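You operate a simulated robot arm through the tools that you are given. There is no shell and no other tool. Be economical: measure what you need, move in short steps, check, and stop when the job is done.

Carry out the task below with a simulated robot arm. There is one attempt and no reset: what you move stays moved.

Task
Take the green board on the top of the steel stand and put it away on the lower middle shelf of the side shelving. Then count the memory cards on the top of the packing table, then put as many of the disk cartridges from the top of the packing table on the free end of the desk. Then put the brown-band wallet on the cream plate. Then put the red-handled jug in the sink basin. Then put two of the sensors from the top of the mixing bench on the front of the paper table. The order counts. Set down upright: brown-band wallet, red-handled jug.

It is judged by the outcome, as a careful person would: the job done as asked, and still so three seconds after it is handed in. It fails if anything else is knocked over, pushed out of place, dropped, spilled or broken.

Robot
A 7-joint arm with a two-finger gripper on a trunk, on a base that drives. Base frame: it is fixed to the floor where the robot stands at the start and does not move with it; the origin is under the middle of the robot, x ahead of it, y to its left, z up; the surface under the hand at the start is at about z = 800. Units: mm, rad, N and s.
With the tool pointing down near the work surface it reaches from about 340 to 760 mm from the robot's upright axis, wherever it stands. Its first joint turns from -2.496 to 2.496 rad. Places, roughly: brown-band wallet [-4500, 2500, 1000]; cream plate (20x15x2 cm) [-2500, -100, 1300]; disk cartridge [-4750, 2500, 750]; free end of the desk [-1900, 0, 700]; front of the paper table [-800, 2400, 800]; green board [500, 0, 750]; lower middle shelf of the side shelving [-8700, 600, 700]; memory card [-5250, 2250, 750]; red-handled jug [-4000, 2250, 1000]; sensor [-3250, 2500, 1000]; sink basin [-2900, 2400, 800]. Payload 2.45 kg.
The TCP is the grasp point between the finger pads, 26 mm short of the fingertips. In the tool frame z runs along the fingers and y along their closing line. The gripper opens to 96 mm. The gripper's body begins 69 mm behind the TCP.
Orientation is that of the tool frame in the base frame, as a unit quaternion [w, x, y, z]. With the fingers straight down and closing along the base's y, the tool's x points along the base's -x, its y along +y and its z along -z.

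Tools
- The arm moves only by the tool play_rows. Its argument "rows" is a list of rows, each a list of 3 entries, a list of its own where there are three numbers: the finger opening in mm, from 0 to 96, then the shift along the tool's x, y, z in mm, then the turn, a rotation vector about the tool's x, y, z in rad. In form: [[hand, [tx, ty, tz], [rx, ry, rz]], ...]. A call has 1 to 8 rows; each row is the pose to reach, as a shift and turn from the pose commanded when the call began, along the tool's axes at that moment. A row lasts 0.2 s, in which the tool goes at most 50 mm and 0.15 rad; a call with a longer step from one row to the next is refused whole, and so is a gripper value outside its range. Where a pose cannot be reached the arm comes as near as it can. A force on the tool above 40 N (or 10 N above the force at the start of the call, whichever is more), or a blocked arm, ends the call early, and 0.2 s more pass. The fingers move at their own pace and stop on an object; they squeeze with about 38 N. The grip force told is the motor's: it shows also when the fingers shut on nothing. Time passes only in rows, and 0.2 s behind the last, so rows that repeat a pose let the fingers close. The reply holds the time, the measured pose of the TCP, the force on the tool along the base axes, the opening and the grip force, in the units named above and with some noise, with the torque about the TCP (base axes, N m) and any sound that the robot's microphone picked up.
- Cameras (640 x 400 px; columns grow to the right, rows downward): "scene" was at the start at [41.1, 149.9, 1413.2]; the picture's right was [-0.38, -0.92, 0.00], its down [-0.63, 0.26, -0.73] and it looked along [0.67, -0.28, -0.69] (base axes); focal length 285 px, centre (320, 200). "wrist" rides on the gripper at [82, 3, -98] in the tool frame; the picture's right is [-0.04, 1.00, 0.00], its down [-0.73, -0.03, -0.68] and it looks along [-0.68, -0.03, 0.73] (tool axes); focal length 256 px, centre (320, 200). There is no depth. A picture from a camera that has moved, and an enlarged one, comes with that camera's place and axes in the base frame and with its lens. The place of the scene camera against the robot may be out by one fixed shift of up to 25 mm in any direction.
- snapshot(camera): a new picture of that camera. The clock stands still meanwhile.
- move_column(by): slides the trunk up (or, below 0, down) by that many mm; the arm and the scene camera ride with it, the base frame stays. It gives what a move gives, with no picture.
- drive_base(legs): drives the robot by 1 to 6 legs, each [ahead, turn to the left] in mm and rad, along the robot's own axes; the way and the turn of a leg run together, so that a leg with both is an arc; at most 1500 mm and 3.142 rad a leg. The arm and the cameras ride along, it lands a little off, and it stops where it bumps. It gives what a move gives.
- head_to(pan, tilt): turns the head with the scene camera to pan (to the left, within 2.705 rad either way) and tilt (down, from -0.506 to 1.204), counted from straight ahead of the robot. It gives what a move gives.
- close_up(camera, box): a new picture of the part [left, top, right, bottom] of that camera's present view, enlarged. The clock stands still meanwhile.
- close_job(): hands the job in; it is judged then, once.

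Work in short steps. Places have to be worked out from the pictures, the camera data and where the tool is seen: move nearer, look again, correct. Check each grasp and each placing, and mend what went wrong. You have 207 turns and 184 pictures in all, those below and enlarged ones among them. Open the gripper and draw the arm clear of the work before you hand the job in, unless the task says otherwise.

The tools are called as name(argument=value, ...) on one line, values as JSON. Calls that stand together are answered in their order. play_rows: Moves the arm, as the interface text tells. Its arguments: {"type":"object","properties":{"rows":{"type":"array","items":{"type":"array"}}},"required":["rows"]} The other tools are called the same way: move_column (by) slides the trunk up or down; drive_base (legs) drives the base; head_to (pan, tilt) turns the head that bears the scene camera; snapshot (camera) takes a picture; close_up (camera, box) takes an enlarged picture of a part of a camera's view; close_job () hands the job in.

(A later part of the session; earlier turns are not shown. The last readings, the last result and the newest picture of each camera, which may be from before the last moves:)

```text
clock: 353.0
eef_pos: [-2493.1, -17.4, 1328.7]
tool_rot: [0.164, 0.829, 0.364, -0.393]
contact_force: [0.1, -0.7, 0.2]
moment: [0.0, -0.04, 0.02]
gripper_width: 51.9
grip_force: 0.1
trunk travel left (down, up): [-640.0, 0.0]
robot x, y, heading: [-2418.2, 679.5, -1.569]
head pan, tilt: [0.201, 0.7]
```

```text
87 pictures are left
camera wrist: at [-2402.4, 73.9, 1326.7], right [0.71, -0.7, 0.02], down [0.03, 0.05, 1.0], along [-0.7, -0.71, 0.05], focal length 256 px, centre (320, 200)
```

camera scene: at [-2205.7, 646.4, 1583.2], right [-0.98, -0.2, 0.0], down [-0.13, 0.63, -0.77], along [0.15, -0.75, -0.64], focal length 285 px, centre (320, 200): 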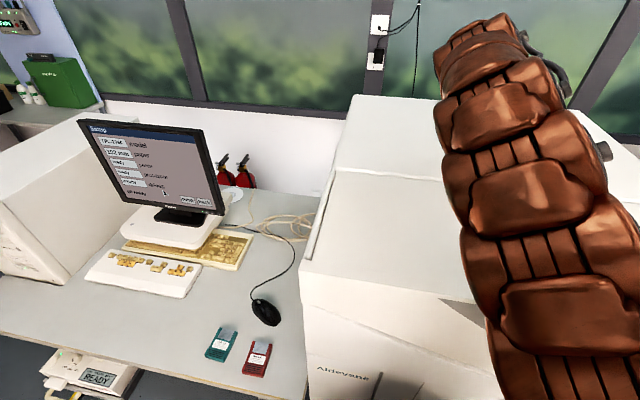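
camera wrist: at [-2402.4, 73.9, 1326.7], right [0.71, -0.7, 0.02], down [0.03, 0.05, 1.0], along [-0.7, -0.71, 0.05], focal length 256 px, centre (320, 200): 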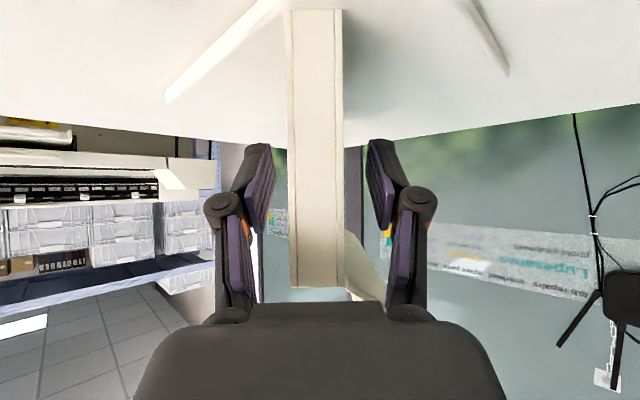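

It stands by itself. Withdraw along the tool axis.

play_rows(rows=[[60, [0, 0, -10], [0, 0, 0]], [60, [0, 0, -30], [0, 0, 0]], [60, [0, 0, -60], [0, 0, 0]], [60, [0, 0, -95], [0, 0, 0]], [60, [0, 0, -135], [0, 0, 0]], [60, [0, 0, -175], [0, 0, 0]], [60, [0, 0, -190], [0, 0, 0]]])

snapshot(camera="wrist")

```text
clock: 354.6
eef_pos: [-2389.4, 87.5, 1448.6]
tool_rot: [0.161, 0.83, 0.363, -0.392]
contact_force: [0.4, -0.2, -0.3]
moment: [0.0, -0.01, 0.02]
gripper_width: 60.0
grip_force: 0.0
trunk travel left (down, up): [-640.0, 0.0]
robot x, y, heading: [-2416.5, 679.1, -1.571]
head pan, tilt: [0.201, 0.7]
```

```text
86 pictures are left
camera wrist: at [-2300.4, 179.1, 1448.3], right [0.71, -0.7, 0.01], down [0.03, 0.05, 1.0], along [-0.7, -0.71, 0.05], focal length 256 px, centre (320, 200)
```

wrist: 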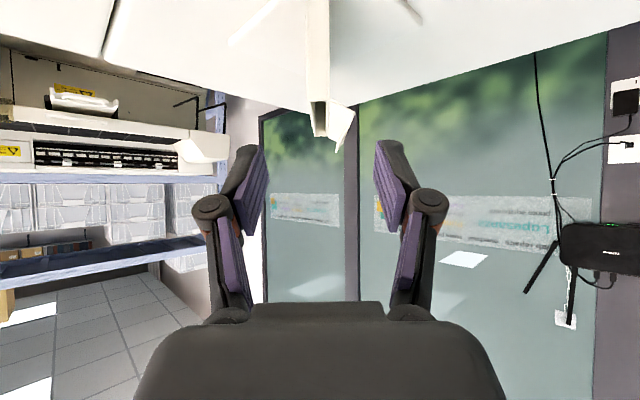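

Wallet stands on the plate. Back away, bring the tool back to vertical and lower the trunk while heading for the jug.

drive_base(legs=[[-850, 0]])

head_to(pan=0.15, tilt=0.3)

close_up(camera="scene", box=[320, 120, 500, 260])

play_rows(rows=[[60, [0, 0, -10], [0, 0.115, 0]], [60, [0, 0, -20], [0, 0.23, 0]], [60, [0, 0, -30], [0, 0.345, 0]], [60, [0, 0, -40], [0, 0.46, 0]], [60, [0, 0, -50], [0, 0.575, 0]], [60, [0, 0, -60], [0, 0.69, 0]], [60, [0, 0, -70], [0, 0.805, 0]], [60, [0, 0, -80], [0, 0.9076, 0]]])

```text
clock: 359.1
eef_pos: [-2392.1, 930.4, 1450.4]
tool_rot: [0.162, 0.83, 0.362, -0.393]
contact_force: [0.7, 0.1, -0.3]
moment: [0.05, 0.02, 0.03]
gripper_width: 60.0
grip_force: 0.1
trunk travel left (down, up): [-640.0, 0.0]
robot x, y, heading: [-2417.6, 1520.0, -1.571]
head pan, tilt: [0.201, 0.7]
```

```text
clock: 359.9
eef_pos: [-2392.8, 931.3, 1448.7]
tool_rot: [0.161, 0.83, 0.362, -0.394]
contact_force: [0.3, 0.2, -0.2]
moment: [0.05, 0.02, 0.0]
gripper_width: 59.5
grip_force: 0.0
trunk travel left (down, up): [-640.0, 0.0]
robot x, y, heading: [-2421.6, 1522.5, -1.572]
head pan, tilt: [0.15, 0.3]
```

```text
2.86 times, centred on (410, 190) of scene
camera zoom: at [-2209.1, 1477.3, 1618.8], right [-0.99, -0.15, 0.0], down [-0.04, 0.29, -0.95], along [0.14, -0.94, -0.3], focal length 816 px, centre (63, 229)
```

zoom: 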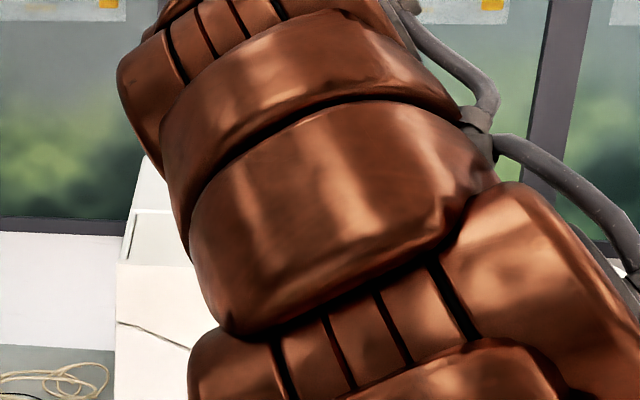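

```text
clock: 361.7
eef_pos: [-2395.7, 967.2, 1300.0]
tool_rot: [-0.011, 0.918, 0.396, 0.016]
contact_force: [-1.9, -0.8, -0.8]
moment: [0.13, -0.21, 0.02]
gripper_width: 60.1
grip_force: 0.1
out of reach, approached as far as the arm can: row 3, 4, 5, 6, 7, 8
trunk travel left (down, up): [-640.0, 0.0]
robot x, y, heading: [-2419.4, 1521.9, -1.57]
head pan, tilt: [0.15, 0.3]
```

Bring the arm down to a sane carrying pose (commanded height is still high).

play_rows(rows=[[60, [8, -8, 43], [0, 0, 0]], [60, [16, -16, 86], [0, 0, 0]], [60, [24, -24, 129], [0, 0, 0]], [60, [32, -32, 172], [0, 0, 0]], [60, [40, -40, 215], [0, 0, 0]], [60, [48, -48, 258], [0, 0, 0]], [60, [56, -56, 300], [0, 0, 0]], [60, [64, -64, 340], [0, 0, 0]]])

snapshot(camera="scene")

```text
clock: 363.5
eef_pos: [-2389.9, 1069.4, 967.6]
tool_rot: [-0.014, 0.918, 0.396, 0.01]
contact_force: [0.3, 0.2, -0.1]
moment: [-0.03, 0.03, -0.01]
gripper_width: 60.0
grip_force: 0.0
trunk travel left (down, up): [-640.0, 0.0]
robot x, y, heading: [-2417.4, 1522.9, -1.57]
head pan, tilt: [0.15, 0.3]
```

```text
84 pictures are left
camera scene: at [-2209.1, 1477.5, 1618.9], right [-0.99, -0.15, 0.0], down [-0.04, 0.29, -0.96], along [0.14, -0.94, -0.3], focal length 285 px, centre (320, 200)
```

scene: 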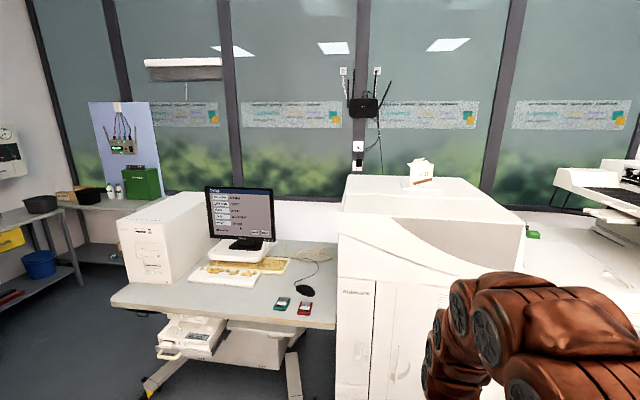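

The wallet stands upright on the plate. Tidy the arm (up, yaw to neutral) and drive to the jug near (-4000, 2250).

play_rows(rows=[[60, [0, 0, -23], [0, 0, -0.094]], [60, [0, 0, -46], [0, 0, -0.188]], [60, [0, 0, -69], [0, 0, -0.282]], [60, [0, 0, -92], [0, 0, -0.376]], [60, [0, 0, -115], [0, 0, -0.47]], [60, [0, 0, -138], [0, 0, -0.564]], [60, [0, 0, -161], [0, 0, -0.658]], [60, [0, 0, -184], [0, 0, -0.75]]])

drive_base(legs=[[0, -1.57], [1500, 0], [0, -1.57]])

head_to(pan=0.1, tilt=0.6)

snapshot(camera="scene")

```text
clock: 365.3
eef_pos: [-2391.2, 1063.9, 1153.5]
tool_rot: [-0.008, 0.709, 0.705, 0.015]
contact_force: [-0.2, -0.3, 0.1]
moment: [0.0, -0.01, 0.01]
gripper_width: 59.9
grip_force: 0.1
trunk travel left (down, up): [-640.0, 0.0]
robot x, y, heading: [-2420.7, 1522.3, -1.574]
head pan, tilt: [0.15, 0.3]
```

```text
clock: 380.2
eef_pos: [-3952.4, 1936.4, 1152.5]
tool_rot: [0.014, 0.723, -0.69, 0.009]
contact_force: [0.5, -1.0, -1.0]
moment: [0.01, 0.04, 0.0]
gripper_width: 60.2
grip_force: 0.1
trunk travel left (down, up): [-640.0, 0.0]
robot x, y, heading: [-3898.5, 1483.5, 1.624]
head pan, tilt: [0.15, 0.3]
```

```text
clock: 381.0
eef_pos: [-3951.8, 1936.7, 1153.4]
tool_rot: [0.014, 0.724, -0.69, 0.008]
contact_force: [1.1, 0.2, 0.4]
moment: [-0.03, -0.02, 0.04]
gripper_width: 59.7
grip_force: 0.0
trunk travel left (down, up): [-640.0, 0.0]
robot x, y, heading: [-3900.7, 1480.7, 1.619]
head pan, tilt: [0.099, 0.6]
```

```text
83 pictures are left
camera scene: at [-4077.1, 1505.0, 1591.5], right [0.99, 0.15, 0.0], down [0.09, -0.56, -0.83], along [-0.12, 0.82, -0.56], focal length 285 px, centre (320, 200)
```

scene: 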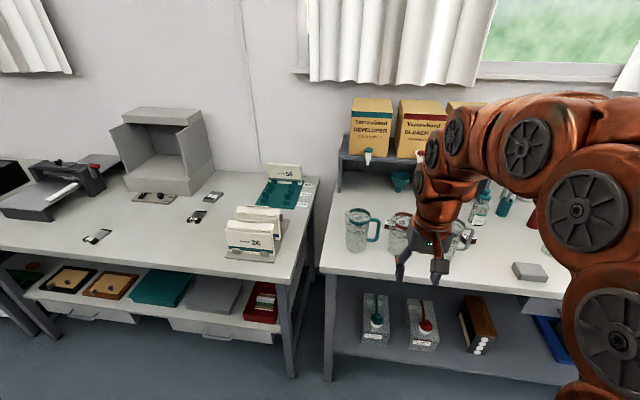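

Three jugs are visible; let me zoom and use the wrist view to locate the red-handled one.

close_up(camera="scene", box=[330, 170, 500, 300])

snapshot(camera="wrist")

```text
3.08 times, centred on (415, 235) of scene
camera zoom: at [-4077.1, 1505.0, 1591.5], right [0.99, 0.15, 0.0], down [0.09, -0.56, -0.83], along [-0.12, 0.82, -0.56], focal length 878 px, centre (28, 92)
```

zoom: 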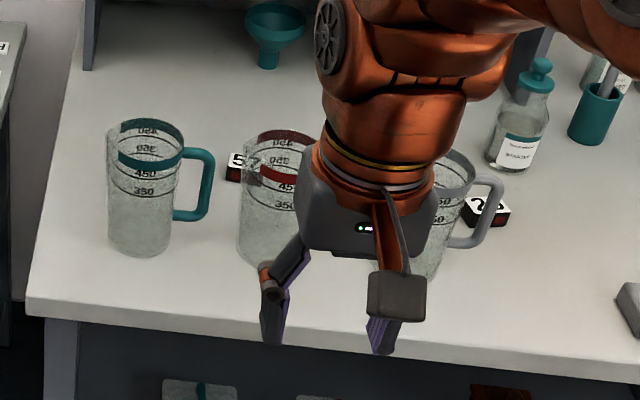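

```text
81 pictures are left
camera wrist: at [-3950.4, 1857.8, 1252.9], right [-1.0, -0.01, 0.01], down [0.0, 0.76, 0.65], along [-0.01, 0.65, -0.76], focal length 256 px, centre (320, 200)
```

wrist: 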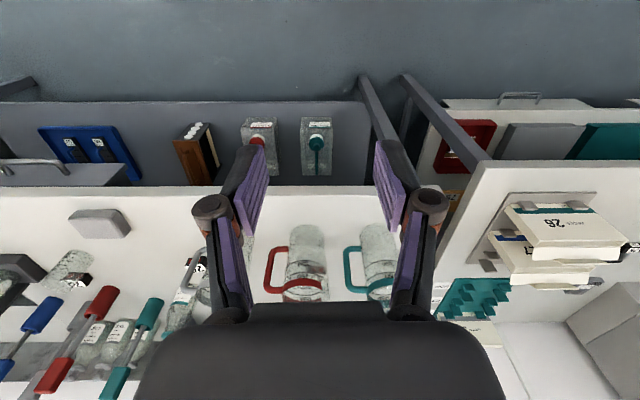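

Drive closer, then view the red jug from nearly above.

drive_base(legs=[[0, -0.05], [270, 0]])

snapshot(camera="wrist")

snapshot(camera="scene")

```text
clock: 383.3
eef_pos: [-3929.2, 2212.7, 1153.9]
tool_rot: [-0.014, -0.706, 0.708, -0.007]
contact_force: [0.0, -1.1, 0.5]
moment: [0.0, -0.02, -0.03]
gripper_width: 60.2
grip_force: 0.0
trunk travel left (down, up): [-640.0, 0.0]
robot x, y, heading: [-3898.4, 1750.6, 1.568]
head pan, tilt: [0.099, 0.6]
```

```text
80 pictures are left
camera wrist: at [-3931.4, 2132.9, 1253.1], right [-1.0, 0.04, 0.01], down [0.04, 0.75, 0.65], along [0.02, 0.65, -0.76], focal length 256 px, centre (320, 200)
```

wrist: 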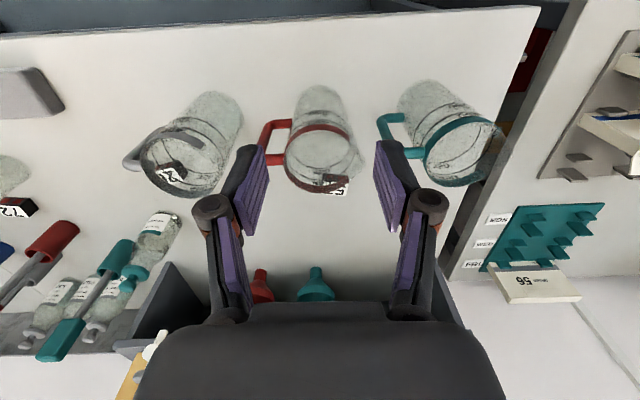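

```text
79 pictures are left
camera scene: at [-4075.7, 1787.8, 1591.5], right [0.99, 0.1, 0.0], down [0.06, -0.56, -0.83], along [-0.08, 0.82, -0.56], focal length 285 px, centre (320, 200)
```

scene: 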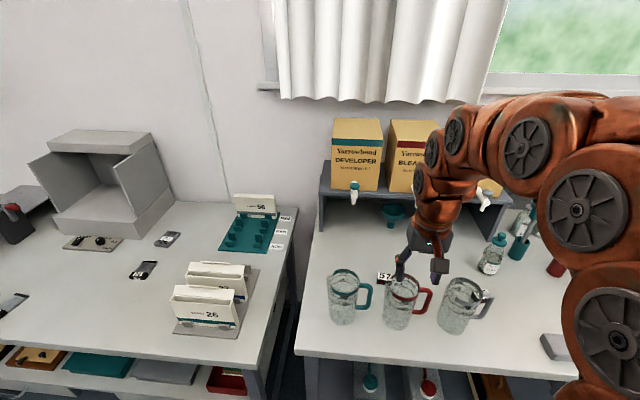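

Zoom in to measure the jug's rim and body.

close_up(camera="wrist", box=[250, 70, 400, 210])

close_up(camera="scene", box=[310, 240, 500, 350])

```text
2.86 times, centred on (325, 140) of wrist
camera zoom: at [-3931.4, 2132.9, 1253.1], right [-1.0, 0.04, 0.01], down [0.04, 0.75, 0.65], along [0.02, 0.65, -0.76], focal length 731 px, centre (306, 371)
```

zoom: 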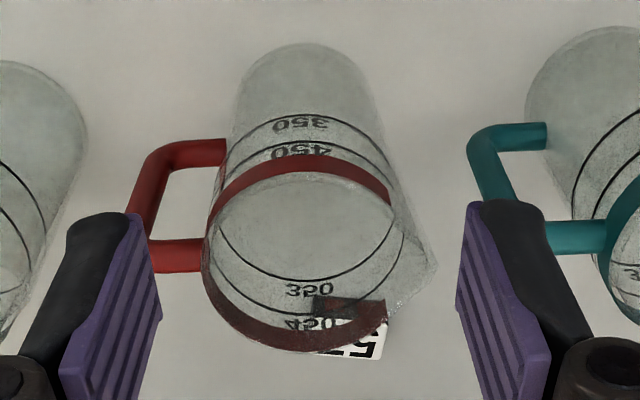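

```text
3.37 times, centred on (405, 295) of scene
camera zoom: at [-4075.7, 1787.8, 1591.5], right [0.99, 0.1, 0.0], down [0.06, -0.56, -0.83], along [-0.08, 0.82, -0.56], focal length 961 px, centre (34, -120)
```

zoom: 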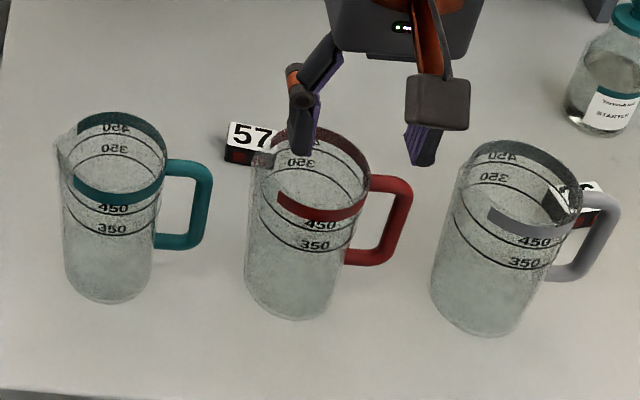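

The red jug: centre ≈(-3926, 2281), rim z≈1010, diameter ≈75 mm, base ≈846. I'll centre above it, correct the small tool tilt, then spin the fingers to close along y (clear of handle and spout).

play_rows(rows=[[96, [-20, -1, 5], [0.003, -0.01, 0]], [96, [-45, -2, 10], [0.006, -0.02, 0]], [96, [-68, -3, 14], [0.01, -0.03, 0]], [96, [-68, -3, 14], [0.01, -0.03, 0]]])

play_rows(rows=[[96, [0, 0, 0], [0, 0, 0.148]], [96, [0, 0, 0], [0, 0, 0.296]], [96, [0, 0, 0], [0, 0, 0.444]], [96, [0, 0, 0], [0, 0, 0.592]], [96, [0, 0, 0], [0, 0, 0.74]], [96, [0, 0, 0], [0, 0, 0.888]], [96, [0, 0, 0], [0, 0, 1.036]], [96, [0, 0, 0], [0, 0, 1.184]]])

play_rows(rows=[[96, [0, 0, 0], [0, 0, 0.148]], [96, [0, 0, 0], [0, 0, 0.296]], [96, [0, 0, 0], [0, 0, 0.386]], [96, [0, 0, 0], [0, 0, 0.386]]])

snapshot(camera="wrist")

```text
clock: 384.3
eef_pos: [-3924.5, 2279.1, 1135.6]
tool_rot: [0.0, -0.706, 0.708, -0.001]
contact_force: [0.3, 0.8, -1.5]
moment: [0.01, 0.01, -0.01]
gripper_width: 96.2
grip_force: 0.0
trunk travel left (down, up): [-640.0, 0.0]
robot x, y, heading: [-3900.5, 1752.4, 1.573]
head pan, tilt: [0.099, 0.6]
```

```text
clock: 386.1
eef_pos: [-3924.3, 2279.3, 1136.3]
tool_rot: [0.0, -0.189, 0.982, -0.002]
contact_force: [1.3, 0.1, 0.2]
moment: [-0.01, 0.01, 0.01]
gripper_width: 96.0
grip_force: 0.0
trunk travel left (down, up): [-640.0, 0.0]
robot x, y, heading: [-3900.8, 1749.8, 1.576]
head pan, tilt: [0.099, 0.6]
```

```text
clock: 387.1
eef_pos: [-3926.1, 2279.2, 1135.8]
tool_rot: [0.002, 0.003, 1.0, -0.002]
contact_force: [-0.4, -0.7, 0.2]
moment: [0.02, 0.0, -0.01]
gripper_width: 96.0
grip_force: 0.0
trunk travel left (down, up): [-640.0, 0.0]
robot x, y, heading: [-3898.9, 1752.8, 1.576]
head pan, tilt: [0.099, 0.6]
```

```text
76 pictures are left
camera wrist: at [-4006.8, 2282.8, 1234.0], right [0.04, 1.0, 0.0], down [0.73, -0.03, 0.68], along [0.68, -0.03, -0.73], focal length 256 px, centre (320, 200)
```

wrist: 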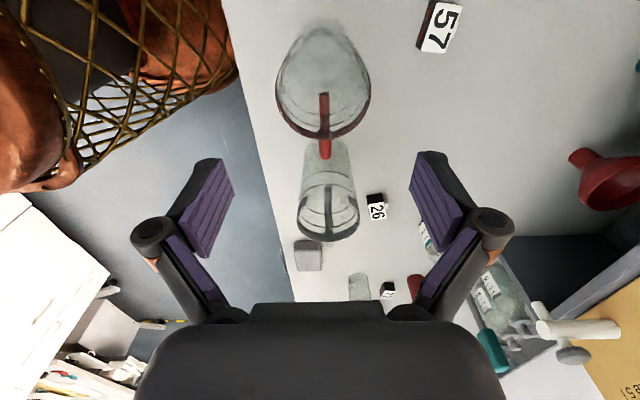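

Jug centred on the fingers (≈80 mm rim). Lower until the tips are just above the rim and check.

play_rows(rows=[[96, [0, 2, 25], [0, 0, 0]], [96, [0, 2, 50], [0, 0, 0]], [96, [0, 2, 72], [0, 0, 0]], [96, [0, 2, 85], [0, 0, 0]], [96, [0, 2, 85], [0, 0, 0]]])

snapshot(camera="wrist")

close_up(camera="scene", box=[340, 200, 500, 340])

```text
clock: 388.3
eef_pos: [-3924.5, 2281.9, 1051.3]
tool_rot: [0.0, 0.002, 1.0, -0.002]
contact_force: [0.0, 0.6, 0.2]
moment: [-0.02, 0.02, 0.02]
gripper_width: 95.8
grip_force: 0.0
trunk travel left (down, up): [-640.0, 0.0]
robot x, y, heading: [-3903.3, 1749.8, 1.57]
head pan, tilt: [0.099, 0.6]
```

```text
75 pictures are left
camera wrist: at [-4006.6, 2284.2, 1148.9], right [0.04, 1.0, 0.0], down [0.73, -0.03, 0.68], along [0.68, -0.03, -0.73], focal length 256 px, centre (320, 200)
```

wrist: 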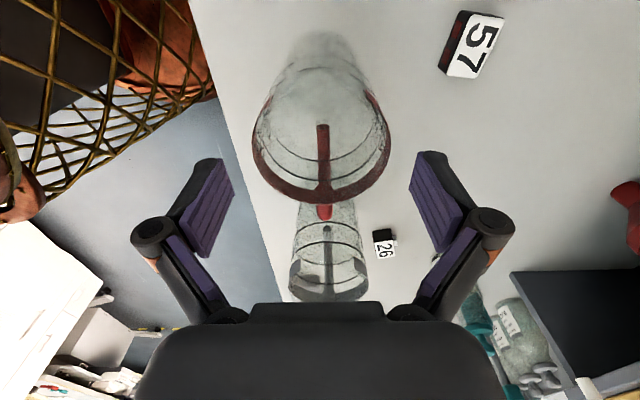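

```text
2.86 times, centred on (420, 270) of scene
camera zoom: at [-4075.8, 1788.1, 1591.5], right [0.99, 0.1, 0.0], down [0.06, -0.56, -0.83], along [-0.08, 0.82, -0.56], focal length 816 px, centre (34, 0)
```

zoom: 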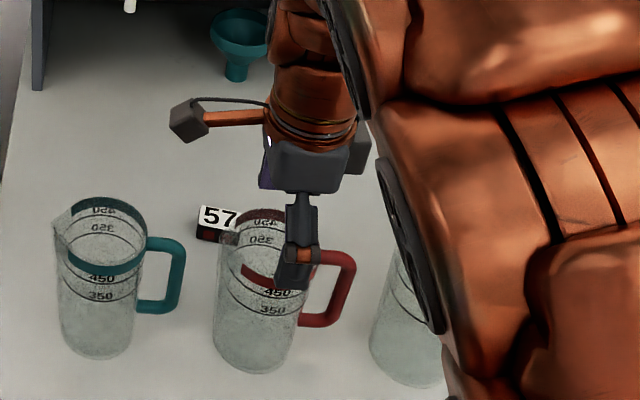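

Centred with ~5 mm clearance per side. Descend carefully around the rim.

play_rows(rows=[[96, [-1, 0, 10], [0, 0, 0]], [96, [-1, 0, 20], [0, 0, 0]], [96, [-1, 0, 30], [0, 0, 0]], [96, [-1, 0, 38], [0, 0, 0]], [96, [-1, 0, 38], [0, 0, 0]]])

snapshot(camera="wrist")

```text
clock: 389.5
eef_pos: [-3924.3, 2280.3, 1013.0]
tool_rot: [0.0, 0.002, 1.0, -0.001]
contact_force: [-1.3, -0.1, 0.9]
moment: [-0.03, 0.0, -0.01]
gripper_width: 95.8
grip_force: 0.1
trunk travel left (down, up): [-640.0, 0.0]
robot x, y, heading: [-3897.6, 1751.0, 1.579]
head pan, tilt: [0.099, 0.6]
```

```text
73 pictures are left
camera wrist: at [-4005.5, 2283.9, 1110.4], right [0.04, 1.0, 0.0], down [0.73, -0.03, 0.68], along [0.68, -0.03, -0.73], focal length 256 px, centre (320, 200)
```

wrist: 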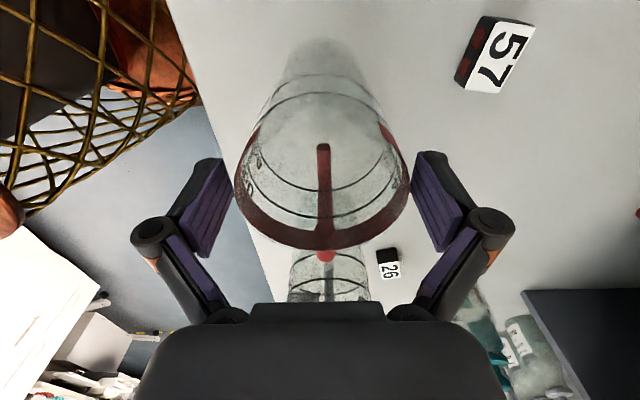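

No contact, still centred. Continue down to grasp height and close.

play_rows(rows=[[96, [0, 0, 10], [0, 0, 0]], [96, [0, 0, 20], [0, 0, 0]], [96, [0, 0, 30], [0, 0, 0]], [96, [0, 0, 36], [0, 0, 0]], [90, [0, 0, 36], [0, 0, 0]], [80, [0, 0, 36], [0, 0, 0]], [70, [0, 0, 36], [0, 0, 0]], [60, [0, 0, 36], [0, 0, 0]]])

play_rows(rows=[[50, [0, 0, 0], [0, 0, 0]], [50, [0, 0, 0], [0, 0, 0]], [50, [0, 0, 0], [0, 0, 0]]])

snapshot(camera="wrist")

```text
clock: 391.3
eef_pos: [-3925.2, 2280.3, 979.4]
tool_rot: [0.001, 0.002, 1.0, 0.001]
contact_force: [-0.1, 4.2, 38.7]
moment: [0.09, 0.15, 0.01]
gripper_width: 89.2
grip_force: 37.8
trunk travel left (down, up): [-640.0, 0.0]
robot x, y, heading: [-3898.8, 1755.0, 1.572]
head pan, tilt: [0.099, 0.6]
```

```text
clock: 392.0
eef_pos: [-3924.8, 2282.2, 981.8]
tool_rot: [0.0, 0.001, 1.0, 0.002]
contact_force: [1.0, -4.6, 31.9]
moment: [-0.03, 0.11, 0.03]
gripper_width: 87.4
grip_force: 37.7
trunk travel left (down, up): [-640.0, 0.0]
robot x, y, heading: [-3902.4, 1755.2, 1.567]
head pan, tilt: [0.099, 0.6]
stopped in row 3: the force on the tool passed its limit at 49 N (the readings are from after the stop); the commanded pose is now the measured one
```

```text
72 pictures are left
camera wrist: at [-4006.1, 2284.2, 1078.0], right [0.04, 1.0, 0.01], down [0.73, -0.04, 0.68], along [0.68, -0.02, -0.73], focal length 256 px, centre (320, 200)
```

wrist: 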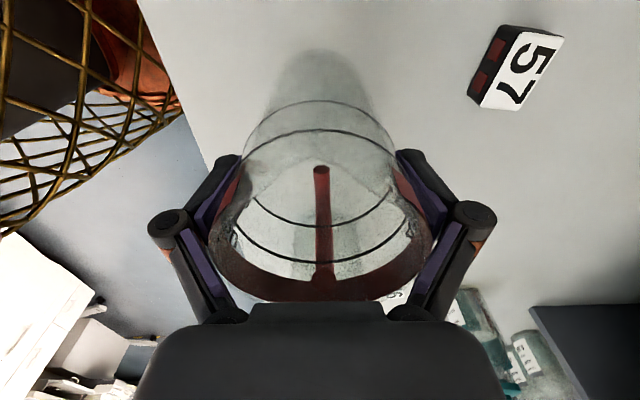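

Gripped at ~87 mm near the rim. Test lift a few mm and read the force.

play_rows(rows=[[50, [0, 0, -4], [0, 0, 0]], [50, [0, 0, -8], [0, 0, 0]], [50, [0, 0, -12], [0, 0, 0]], [50, [0, 0, -12], [0, 0, 0]]])

close_up(camera="scene", box=[340, 200, 500, 340])

snapshot(camera="wrist")

```text
clock: 393.0
eef_pos: [-3924.4, 2282.0, 990.2]
tool_rot: [0.0, 0.001, 1.0, 0.0]
contact_force: [0.6, 0.4, -0.6]
moment: [0.03, 0.08, -0.03]
gripper_width: 75.1
grip_force: 37.8
trunk travel left (down, up): [-640.0, 0.0]
robot x, y, heading: [-3898.9, 1751.0, 1.571]
head pan, tilt: [0.099, 0.6]
```

```text
2.86 times, centred on (420, 270) of scene
camera zoom: at [-4075.8, 1788.1, 1591.3], right [0.99, 0.1, 0.0], down [0.06, -0.56, -0.83], along [-0.08, 0.82, -0.56], focal length 816 px, centre (34, 0)
```

zoom: 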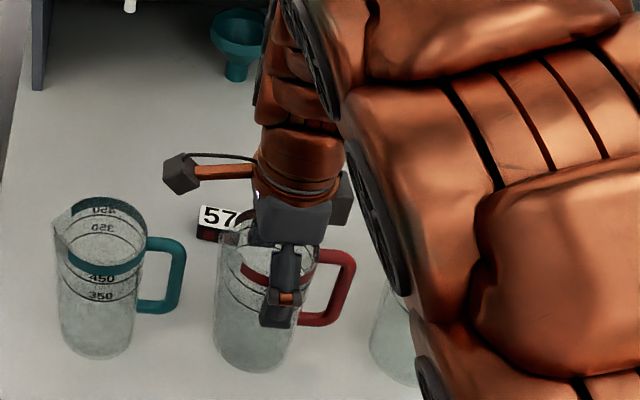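

```text
70 pictures are left
camera wrist: at [-4006.6, 2284.9, 1087.8], right [0.04, 1.0, 0.0], down [0.73, -0.03, 0.68], along [0.68, -0.03, -0.73], focal length 256 px, centre (320, 200)
```

wrist: 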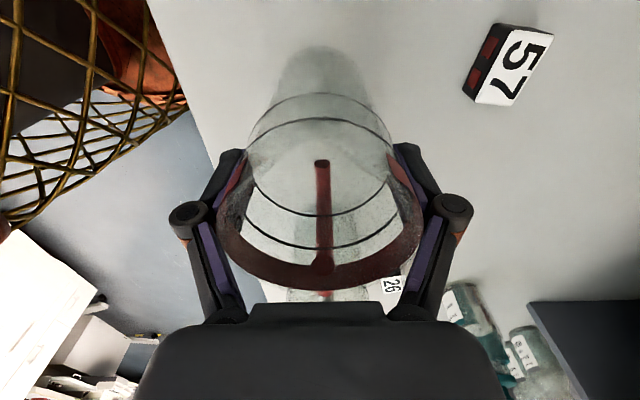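

Now seated properly at 75 mm. Lift higher and confirm the jug comes along.

play_rows(rows=[[50, [0, 0, -10], [0, 0, 0]], [50, [0, 0, -30], [0, 0, 0]], [50, [0, 0, -60], [0, 0, 0]], [50, [0, 0, -100], [0, 0, 0]], [50, [0, 0, -140], [0, 0, 0]], [50, [0, 0, -140], [0, 0, 0]]])

snapshot(camera="scene")

snapshot(camera="wrist")

```text
clock: 394.4
eef_pos: [-3923.6, 2280.6, 1130.4]
tool_rot: [0.0, 0.002, 1.0, 0.0]
contact_force: [-0.2, 0.5, -0.6]
moment: [-0.01, 0.05, -0.02]
gripper_width: 75.1
grip_force: 37.7
trunk travel left (down, up): [-640.0, 0.0]
robot x, y, heading: [-3899.8, 1756.3, 1.568]
head pan, tilt: [0.099, 0.6]
```

```text
69 pictures are left
camera scene: at [-4075.7, 1788.0, 1591.4], right [0.99, 0.1, 0.0], down [0.06, -0.56, -0.83], along [-0.08, 0.82, -0.56], focal length 285 px, centre (320, 200)
```

scene: 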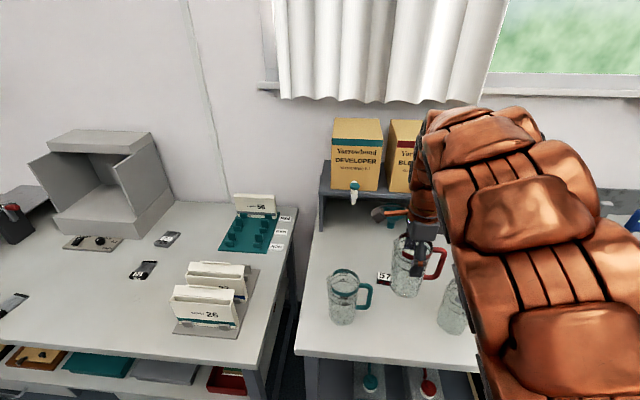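

```text
68 pictures are left
camera wrist: at [-4005.4, 2283.2, 1229.0], right [0.04, 1.0, 0.0], down [0.73, -0.03, 0.68], along [0.68, -0.03, -0.73], focal length 256 px, centre (320, 200)
```

wrist: 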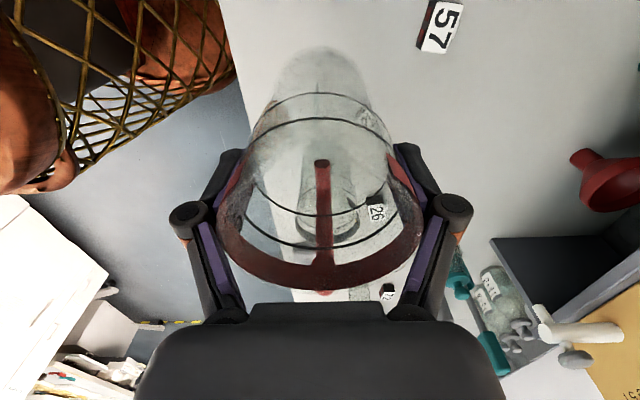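

Jug held level. Raise and retract, back off and drive to the sink (x≈-2900).

play_rows(rows=[[50, [0, 0, -35], [0, 0, 0]], [50, [0, 0, -70], [0, 0, 0]], [50, [0, -40, -75], [0, 0, 0]], [50, [0, -80, -75], [0, 0, 0]], [50, [0, -120, -75], [0, 0, 0]], [50, [0, -120, -75], [0, 0, 0]]])

drive_base(legs=[[-230, 0], [0, -1.57], [1000, 0], [0, 1.57]])

head_to(pan=0.2, tilt=0.6)

snapshot(camera="scene")

```text
clock: 395.8
eef_pos: [-3927.5, 2161.5, 1205.0]
tool_rot: [0.0, 0.001, 1.0, 0.0]
contact_force: [-0.4, -0.5, 0.0]
moment: [0.03, 0.03, -0.01]
gripper_width: 75.1
grip_force: 37.9
trunk travel left (down, up): [-640.0, 0.0]
robot x, y, heading: [-3900.4, 1754.8, 1.576]
head pan, tilt: [0.099, 0.6]
```

```text
clock: 409.9
eef_pos: [-2938.3, 1945.2, 1204.9]
tool_rot: [0.0, -0.011, 1.0, 0.001]
contact_force: [0.9, -0.1, -1.1]
moment: [-0.01, 0.0, -0.01]
gripper_width: 74.9
grip_force: 38.0
trunk travel left (down, up): [-640.0, 0.0]
robot x, y, heading: [-2900.6, 1540.2, 1.598]
head pan, tilt: [0.099, 0.6]
```

```text
clock: 410.6
eef_pos: [-2937.8, 1945.9, 1205.5]
tool_rot: [0.0, -0.011, 1.0, 0.001]
contact_force: [-0.6, -0.3, -1.6]
moment: [0.0, 0.03, -0.04]
gripper_width: 74.8
grip_force: 38.1
trunk travel left (down, up): [-640.0, 0.0]
robot x, y, heading: [-2904.1, 1536.1, 1.598]
head pan, tilt: [0.201, 0.6]
```

```text
67 pictures are left
camera scene: at [-3086.5, 1565.5, 1591.4], right [0.97, 0.23, 0.0], down [0.13, -0.55, -0.83], along [-0.19, 0.8, -0.56], focal length 285 px, centre (320, 200)
```

scene: 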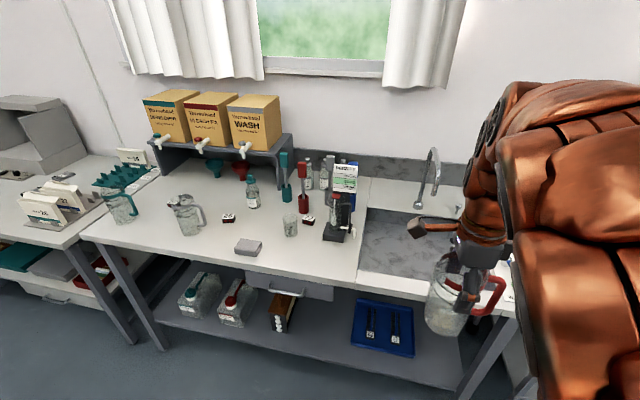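

The sink basin lies at x≈-3110…, y≈2245–2600, faucet at x≈-2890 near the back. Zoom in, and approach.

drive_base(legs=[[0, -0.03], [210, 0]])

snapshot(camera="scene")

snapshot(camera="wrist")

```text
clock: 412.6
eef_pos: [-2925.7, 2160.8, 1204.6]
tool_rot: [0.001, 0.005, 1.0, 0.001]
contact_force: [0.6, 0.1, -1.2]
moment: [0.02, 0.0, 0.01]
gripper_width: 75.3
grip_force: 37.8
trunk travel left (down, up): [-640.0, 0.0]
robot x, y, heading: [-2901.2, 1749.1, 1.566]
head pan, tilt: [0.201, 0.6]
```

```text
66 pictures are left
camera scene: at [-3084.7, 1785.9, 1591.5], right [0.98, 0.2, 0.0], down [0.11, -0.55, -0.83], along [-0.16, 0.81, -0.56], focal length 285 px, centre (320, 200)
```

scene: 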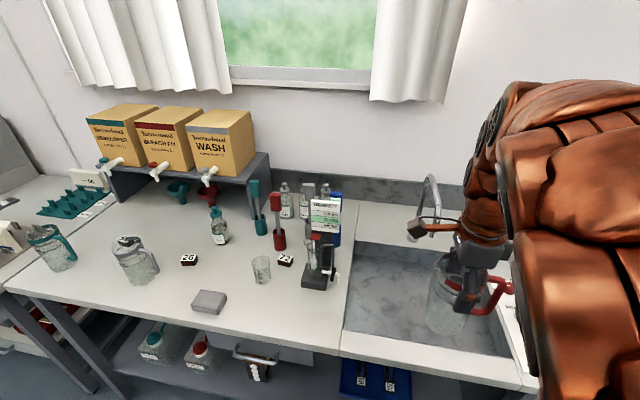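

```text
65 pictures are left
camera wrist: at [-3006.2, 2164.2, 1302.1], right [0.05, 1.0, 0.0], down [0.73, -0.04, 0.68], along [0.68, -0.03, -0.73], focal length 256 px, centre (320, 200)
```

wrist: 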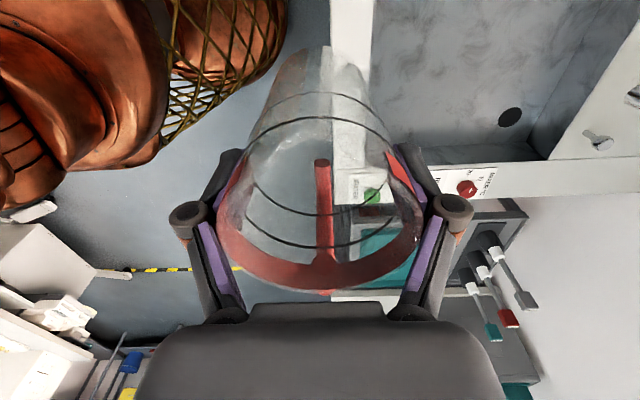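

The basin is empty: x -3110…-2700, y 2250…2600. I'll carry the jug over (-2985, 2375), clear of the faucet.

play_rows(rows=[[50, [9, 31, 0], [0, 0, 0]], [50, [18, 62, 0], [0, 0, 0]], [50, [27, 93, 0], [0, 0, 0]], [50, [36, 124, 0], [0, 0, 0]], [50, [45, 155, 0], [0, 0, 0]], [50, [54, 186, 0], [0, 0, 0]], [50, [61, 213, 0], [0, 0, 0]], [50, [61, 213, 0], [0, 0, 0]]])

snapshot(camera="scene")

snapshot(camera="wrist")

```text
clock: 414.4
eef_pos: [-2985.9, 2375.0, 1203.5]
tool_rot: [0.0, 0.004, 1.0, 0.001]
contact_force: [-0.8, -1.0, -0.5]
moment: [-0.01, 0.04, 0.0]
gripper_width: 75.1
grip_force: 38.0
trunk travel left (down, up): [-640.0, 0.0]
robot x, y, heading: [-2898.7, 1750.1, 1.567]
head pan, tilt: [0.201, 0.6]
```

```text
64 pictures are left
camera scene: at [-3084.7, 1786.5, 1591.4], right [0.98, 0.2, 0.0], down [0.11, -0.55, -0.82], along [-0.16, 0.81, -0.57], focal length 285 px, centre (320, 200)
```

scene: 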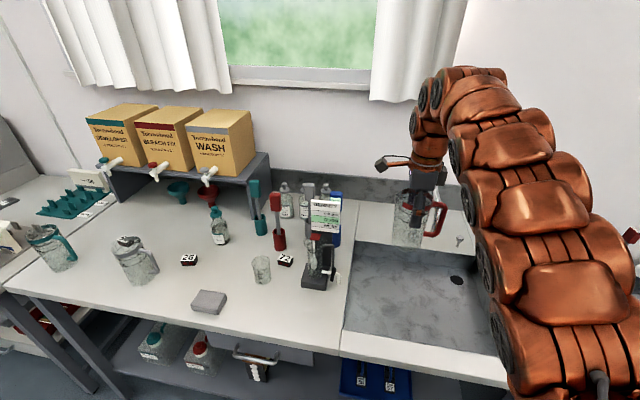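

```text
63 pictures are left
camera wrist: at [-3066.4, 2378.2, 1299.6], right [0.05, 1.0, 0.0], down [0.73, -0.04, 0.68], along [0.68, -0.03, -0.73], focal length 256 px, centre (320, 200)
```

wrist: 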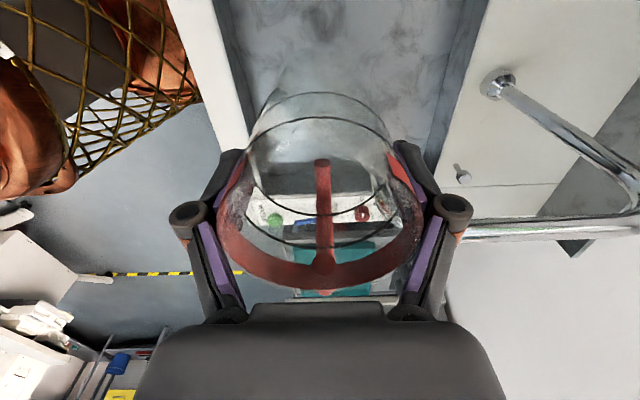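

The spout tube is near x≈-2898, y≥2450, z≈1166; I'll shift 20 mm further left and descend.

play_rows(rows=[[50, [20, -10, 20], [0, 0, 0]], [50, [20, -10, 60], [0, 0, 0]], [50, [20, -10, 100], [0, 0, 0]], [50, [20, -10, 140], [0, 0, 0]], [50, [20, -10, 180], [0, 0, 0]], [50, [20, -10, 200], [0, 0, 0]], [50, [20, -10, 200], [0, 0, 0]]])

snapshot(camera="scene")

snapshot(camera="wrist")

```text
clock: 416.0
eef_pos: [-3002.0, 2365.5, 1006.0]
tool_rot: [0.0, 0.004, 1.0, 0.001]
contact_force: [0.2, 0.5, -0.6]
moment: [0.02, 0.0, 0.04]
gripper_width: 75.0
grip_force: 38.1
trunk travel left (down, up): [-640.0, 0.0]
robot x, y, heading: [-2900.8, 1750.7, 1.564]
head pan, tilt: [0.201, 0.6]
```

```text
62 pictures are left
camera scene: at [-3084.8, 1786.4, 1591.5], right [0.98, 0.2, 0.0], down [0.11, -0.55, -0.82], along [-0.16, 0.81, -0.57], focal length 285 px, centre (320, 200)
```

scene: 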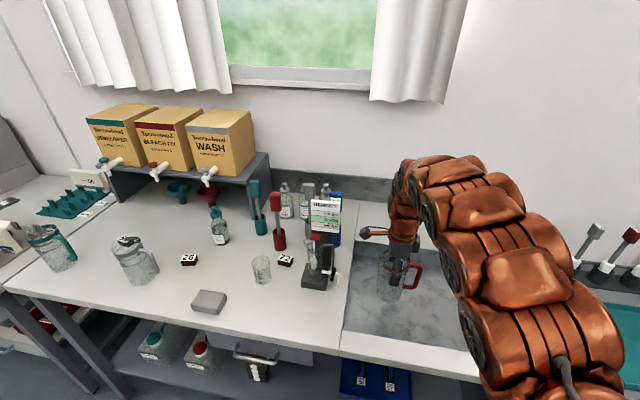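

```text
61 pictures are left
camera wrist: at [-3084.6, 2369.3, 1102.6], right [0.05, 1.0, 0.0], down [0.73, -0.04, 0.68], along [0.68, -0.03, -0.73], focal length 256 px, centre (320, 200)
```

wrist: 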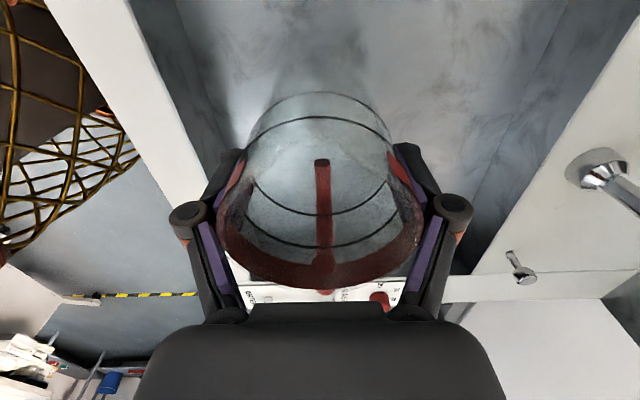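

Well inside the basin. Continue down in shrinking steps until contact.

play_rows(rows=[[50, [0, 0, 30], [0, 0, 0]], [50, [0, 0, 60], [0, 0, 0]], [50, [0, 0, 85], [0, 0, 0]], [50, [0, 0, 105], [0, 0, 0]], [50, [0, 0, 115], [0, 0, 0]], [50, [0, 0, 120], [0, 0, 0]], [50, [0, 0, 125], [0, 0, 0]], [50, [0, 0, 130], [0, 0, 0]]])

snapshot(camera="wrist")

```text
clock: 416.9
eef_pos: [-3003.3, 2366.1, 920.1]
tool_rot: [-0.001, 0.005, 1.0, 0.005]
contact_force: [0.3, -1.0, 7.6]
moment: [-0.3, -0.06, 0.0]
gripper_width: 75.0
grip_force: 37.7
trunk travel left (down, up): [-640.0, 0.0]
robot x, y, heading: [-2899.9, 1752.8, 1.571]
head pan, tilt: [0.201, 0.6]
stopped in row 4: the force on the tool passed its limit at 102 N (the readings are from after the stop); the commanded pose is now the measured one
```

```text
60 pictures are left
camera wrist: at [-3084.6, 2370.1, 1017.4], right [0.05, 1.0, 0.01], down [0.73, -0.04, 0.68], along [0.68, -0.03, -0.74], focal length 256 px, centre (320, 200)
```

wrist: 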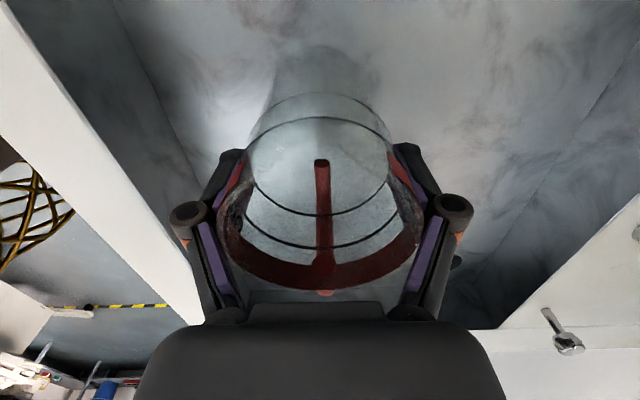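

It touched the basin floor (firmer than intended), no sound, jug intact and upright. Release by opening fully.

play_rows(rows=[[80, [0, 0, 0], [0, 0, 0]], [86, [0, 0, 0], [0, 0, 0]], [92, [0, 0, 0], [0, 0, 0]], [96, [0, 0, 0], [0, 0, 0]], [96, [0, 0, 0], [0, 0, 0]]])

play_rows(rows=[[96, [0, 0, -10], [0, 0, 0]], [96, [0, 0, -25], [0, 0, 0]], [96, [0, 0, -45], [0, 0, 0]], [96, [0, 0, -75], [0, 0, 0]], [96, [0, 0, -110], [0, 0, 0]], [96, [0, 0, -150], [0, 0, 0]], [96, [0, 0, -190], [0, 0, 0]], [96, [0, 0, -230], [0, 0, 0]]])

snapshot(camera="wrist")

snapshot(camera="scene")

```text
clock: 418.1
eef_pos: [-3002.7, 2367.9, 919.6]
tool_rot: [0.0, 0.004, 1.0, 0.003]
contact_force: [0.6, -0.2, 0.9]
moment: [-0.02, 0.01, -0.03]
gripper_width: 95.6
grip_force: 0.1
trunk travel left (down, up): [-640.0, 0.0]
robot x, y, heading: [-2900.6, 1751.4, 1.572]
head pan, tilt: [0.201, 0.6]
```

```text
clock: 419.9
eef_pos: [-3003.4, 2366.1, 1149.8]
tool_rot: [-0.001, 0.004, 1.0, 0.003]
contact_force: [0.5, 0.0, -0.4]
moment: [-0.03, -0.01, -0.01]
gripper_width: 95.8
grip_force: 0.0
trunk travel left (down, up): [-640.0, 0.0]
robot x, y, heading: [-2898.1, 1754.9, 1.57]
head pan, tilt: [0.201, 0.6]
```

```text
59 pictures are left
camera wrist: at [-3084.7, 2370.3, 1247.1], right [0.05, 1.0, 0.01], down [0.73, -0.04, 0.68], along [0.68, -0.03, -0.73], focal length 256 px, centre (320, 200)
```

wrist: 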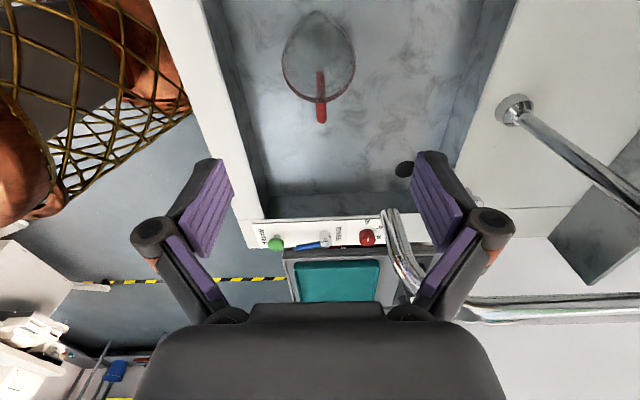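

```text
58 pictures are left
camera scene: at [-3084.8, 1786.4, 1591.4], right [0.98, 0.2, 0.0], down [0.11, -0.55, -0.82], along [-0.16, 0.81, -0.57], focal length 285 px, centre (320, 200)
```

scene: 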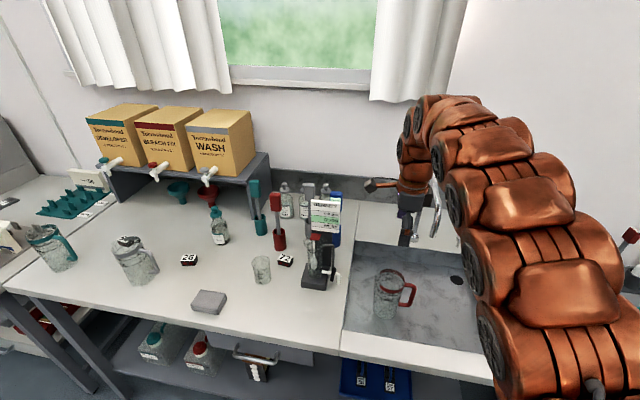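

Jug stands upright in the basin. Now zoom on the small numbered blocks on the bench (likely the sensors).

close_up(camera="scene", box=[170, 170, 350, 320])

play_rows(rows=[[96, [0, -40, -10], [0, 0, 0]], [96, [0, -80, -20], [0, 0, 0]], [96, [0, -120, -30], [0, 0, 0]], [96, [0, -160, -40], [0, 0, 0]], [96, [0, -200, -40], [0, 0, 0]]])

```text
2.67 times, centred on (260, 245) of scene
camera zoom: at [-3084.8, 1786.4, 1591.4], right [0.98, 0.2, 0.0], down [0.11, -0.55, -0.82], along [-0.16, 0.81, -0.57], focal length 761 px, centre (480, 80)
```

zoom: 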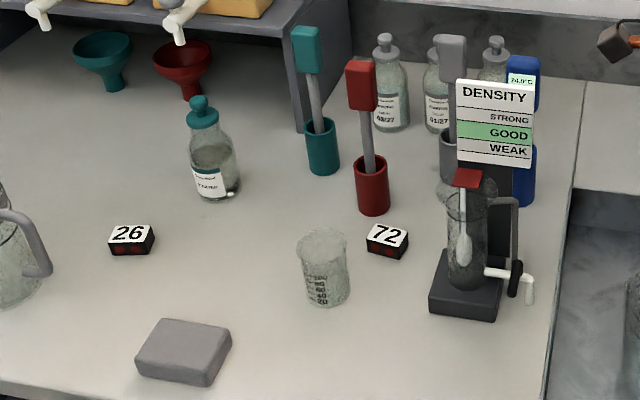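

```text
clock: 421.1
eef_pos: [-3004.4, 2163.8, 1188.9]
tool_rot: [-0.001, 0.003, 1.0, 0.003]
contact_force: [0.4, 0.0, -0.2]
moment: [-0.05, 0.01, -0.01]
gripper_width: 95.9
grip_force: 0.0
trunk travel left (down, up): [-640.0, 0.0]
robot x, y, heading: [-2899.2, 1749.9, 1.569]
head pan, tilt: [0.201, 0.6]
```

The three numbered black blocks with red windows (57, 26, 72) are the sensors. I'll take 72 and 26. Drive left so both are in reach.

drive_base(legs=[[-200, 0], [0, 1.57], [580, 0], [0, -1.57], [200, 0]])

head_to(pan=0.1, tilt=0.65)

snapshot(camera="scene")

snapshot(camera="wrist")

```text
clock: 434.4
eef_pos: [-3560.3, 2175.2, 1189.1]
tool_rot: [0.0, 0.018, 1.0, 0.003]
contact_force: [-0.5, 0.0, -0.7]
moment: [0.04, -0.02, -0.01]
gripper_width: 96.0
grip_force: 0.1
trunk travel left (down, up): [-640.0, 0.0]
robot x, y, heading: [-3464.3, 1762.1, 1.542]
head pan, tilt: [0.201, 0.6]
```

```text
clock: 435.1
eef_pos: [-3560.4, 2175.1, 1188.8]
tool_rot: [0.0, 0.017, 1.0, 0.002]
contact_force: [-0.4, -0.6, 0.4]
moment: [0.01, 0.02, 0.01]
gripper_width: 96.2
grip_force: 0.0
trunk travel left (down, up): [-640.0, 0.0]
robot x, y, heading: [-3463.4, 1761.0, 1.545]
head pan, tilt: [0.099, 0.649]
```

```text
56 pictures are left
camera scene: at [-3640.9, 1799.8, 1587.2], right [1.0, 0.07, 0.0], down [0.04, -0.6, -0.8], along [-0.06, 0.79, -0.6], focal length 285 px, centre (320, 200)
```

scene: 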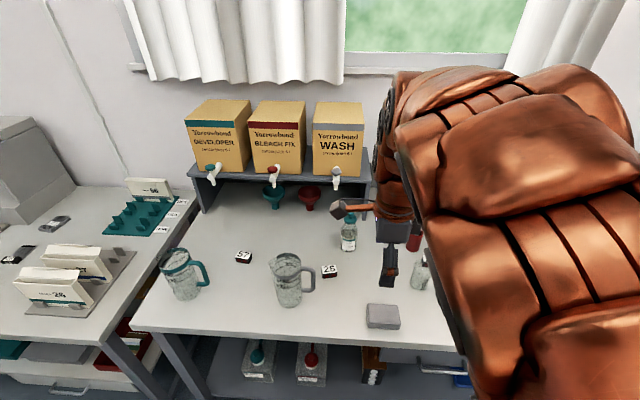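

```text
55 pictures are left
camera wrist: at [-3640.7, 2180.9, 1286.0], right [0.07, 1.0, 0.01], down [0.73, -0.06, 0.68], along [0.68, -0.05, -0.73], focal length 256 px, centre (320, 200)
```

wrist: 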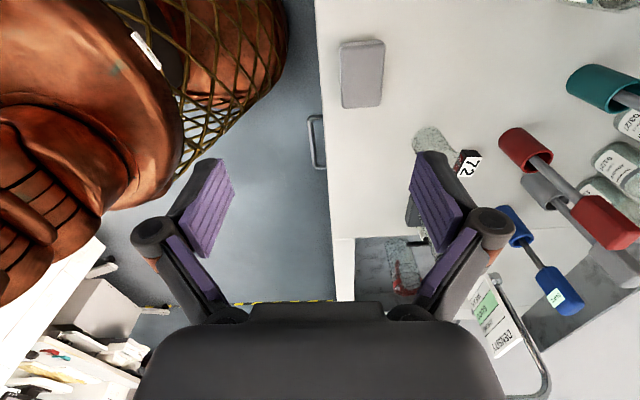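

Sensor 72 is at ≈(-3332, 2449), sensor 26 at ≈(-3655, 2382). Take 26 first: move above it.

play_rows(rows=[[70, [15, 30, 8], [0, 0, 0]], [70, [30, 60, 16], [0, 0, 0]], [70, [45, 90, 24], [0, 0, 0]], [70, [60, 120, 32], [0, 0, 0]], [70, [75, 150, 45], [0, 0, 0]], [70, [90, 180, 65], [0, 0, 0]], [70, [103, 204, 95], [0, 0, 0]], [70, [103, 204, 130], [0, 0, 0]]])

snapshot(camera="wrist")

```text
clock: 436.9
eef_pos: [-3656.1, 2385.8, 1058.1]
tool_rot: [0.0, 0.017, 1.0, 0.002]
contact_force: [0.6, -0.3, 0.1]
moment: [0.01, -0.02, 0.01]
gripper_width: 69.7
grip_force: 0.1
trunk travel left (down, up): [-640.0, 0.0]
robot x, y, heading: [-3467.5, 1758.7, 1.54]
head pan, tilt: [0.099, 0.649]
```

```text
54 pictures are left
camera wrist: at [-3736.5, 2390.7, 1155.5], right [0.07, 1.0, 0.01], down [0.73, -0.06, 0.68], along [0.68, -0.05, -0.73], focal length 256 px, centre (320, 200)
```

wrist: 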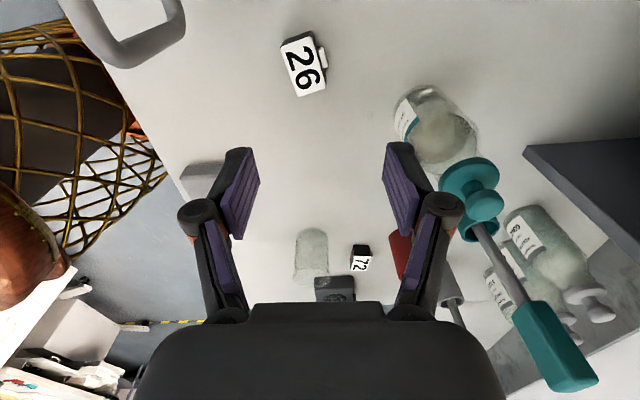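

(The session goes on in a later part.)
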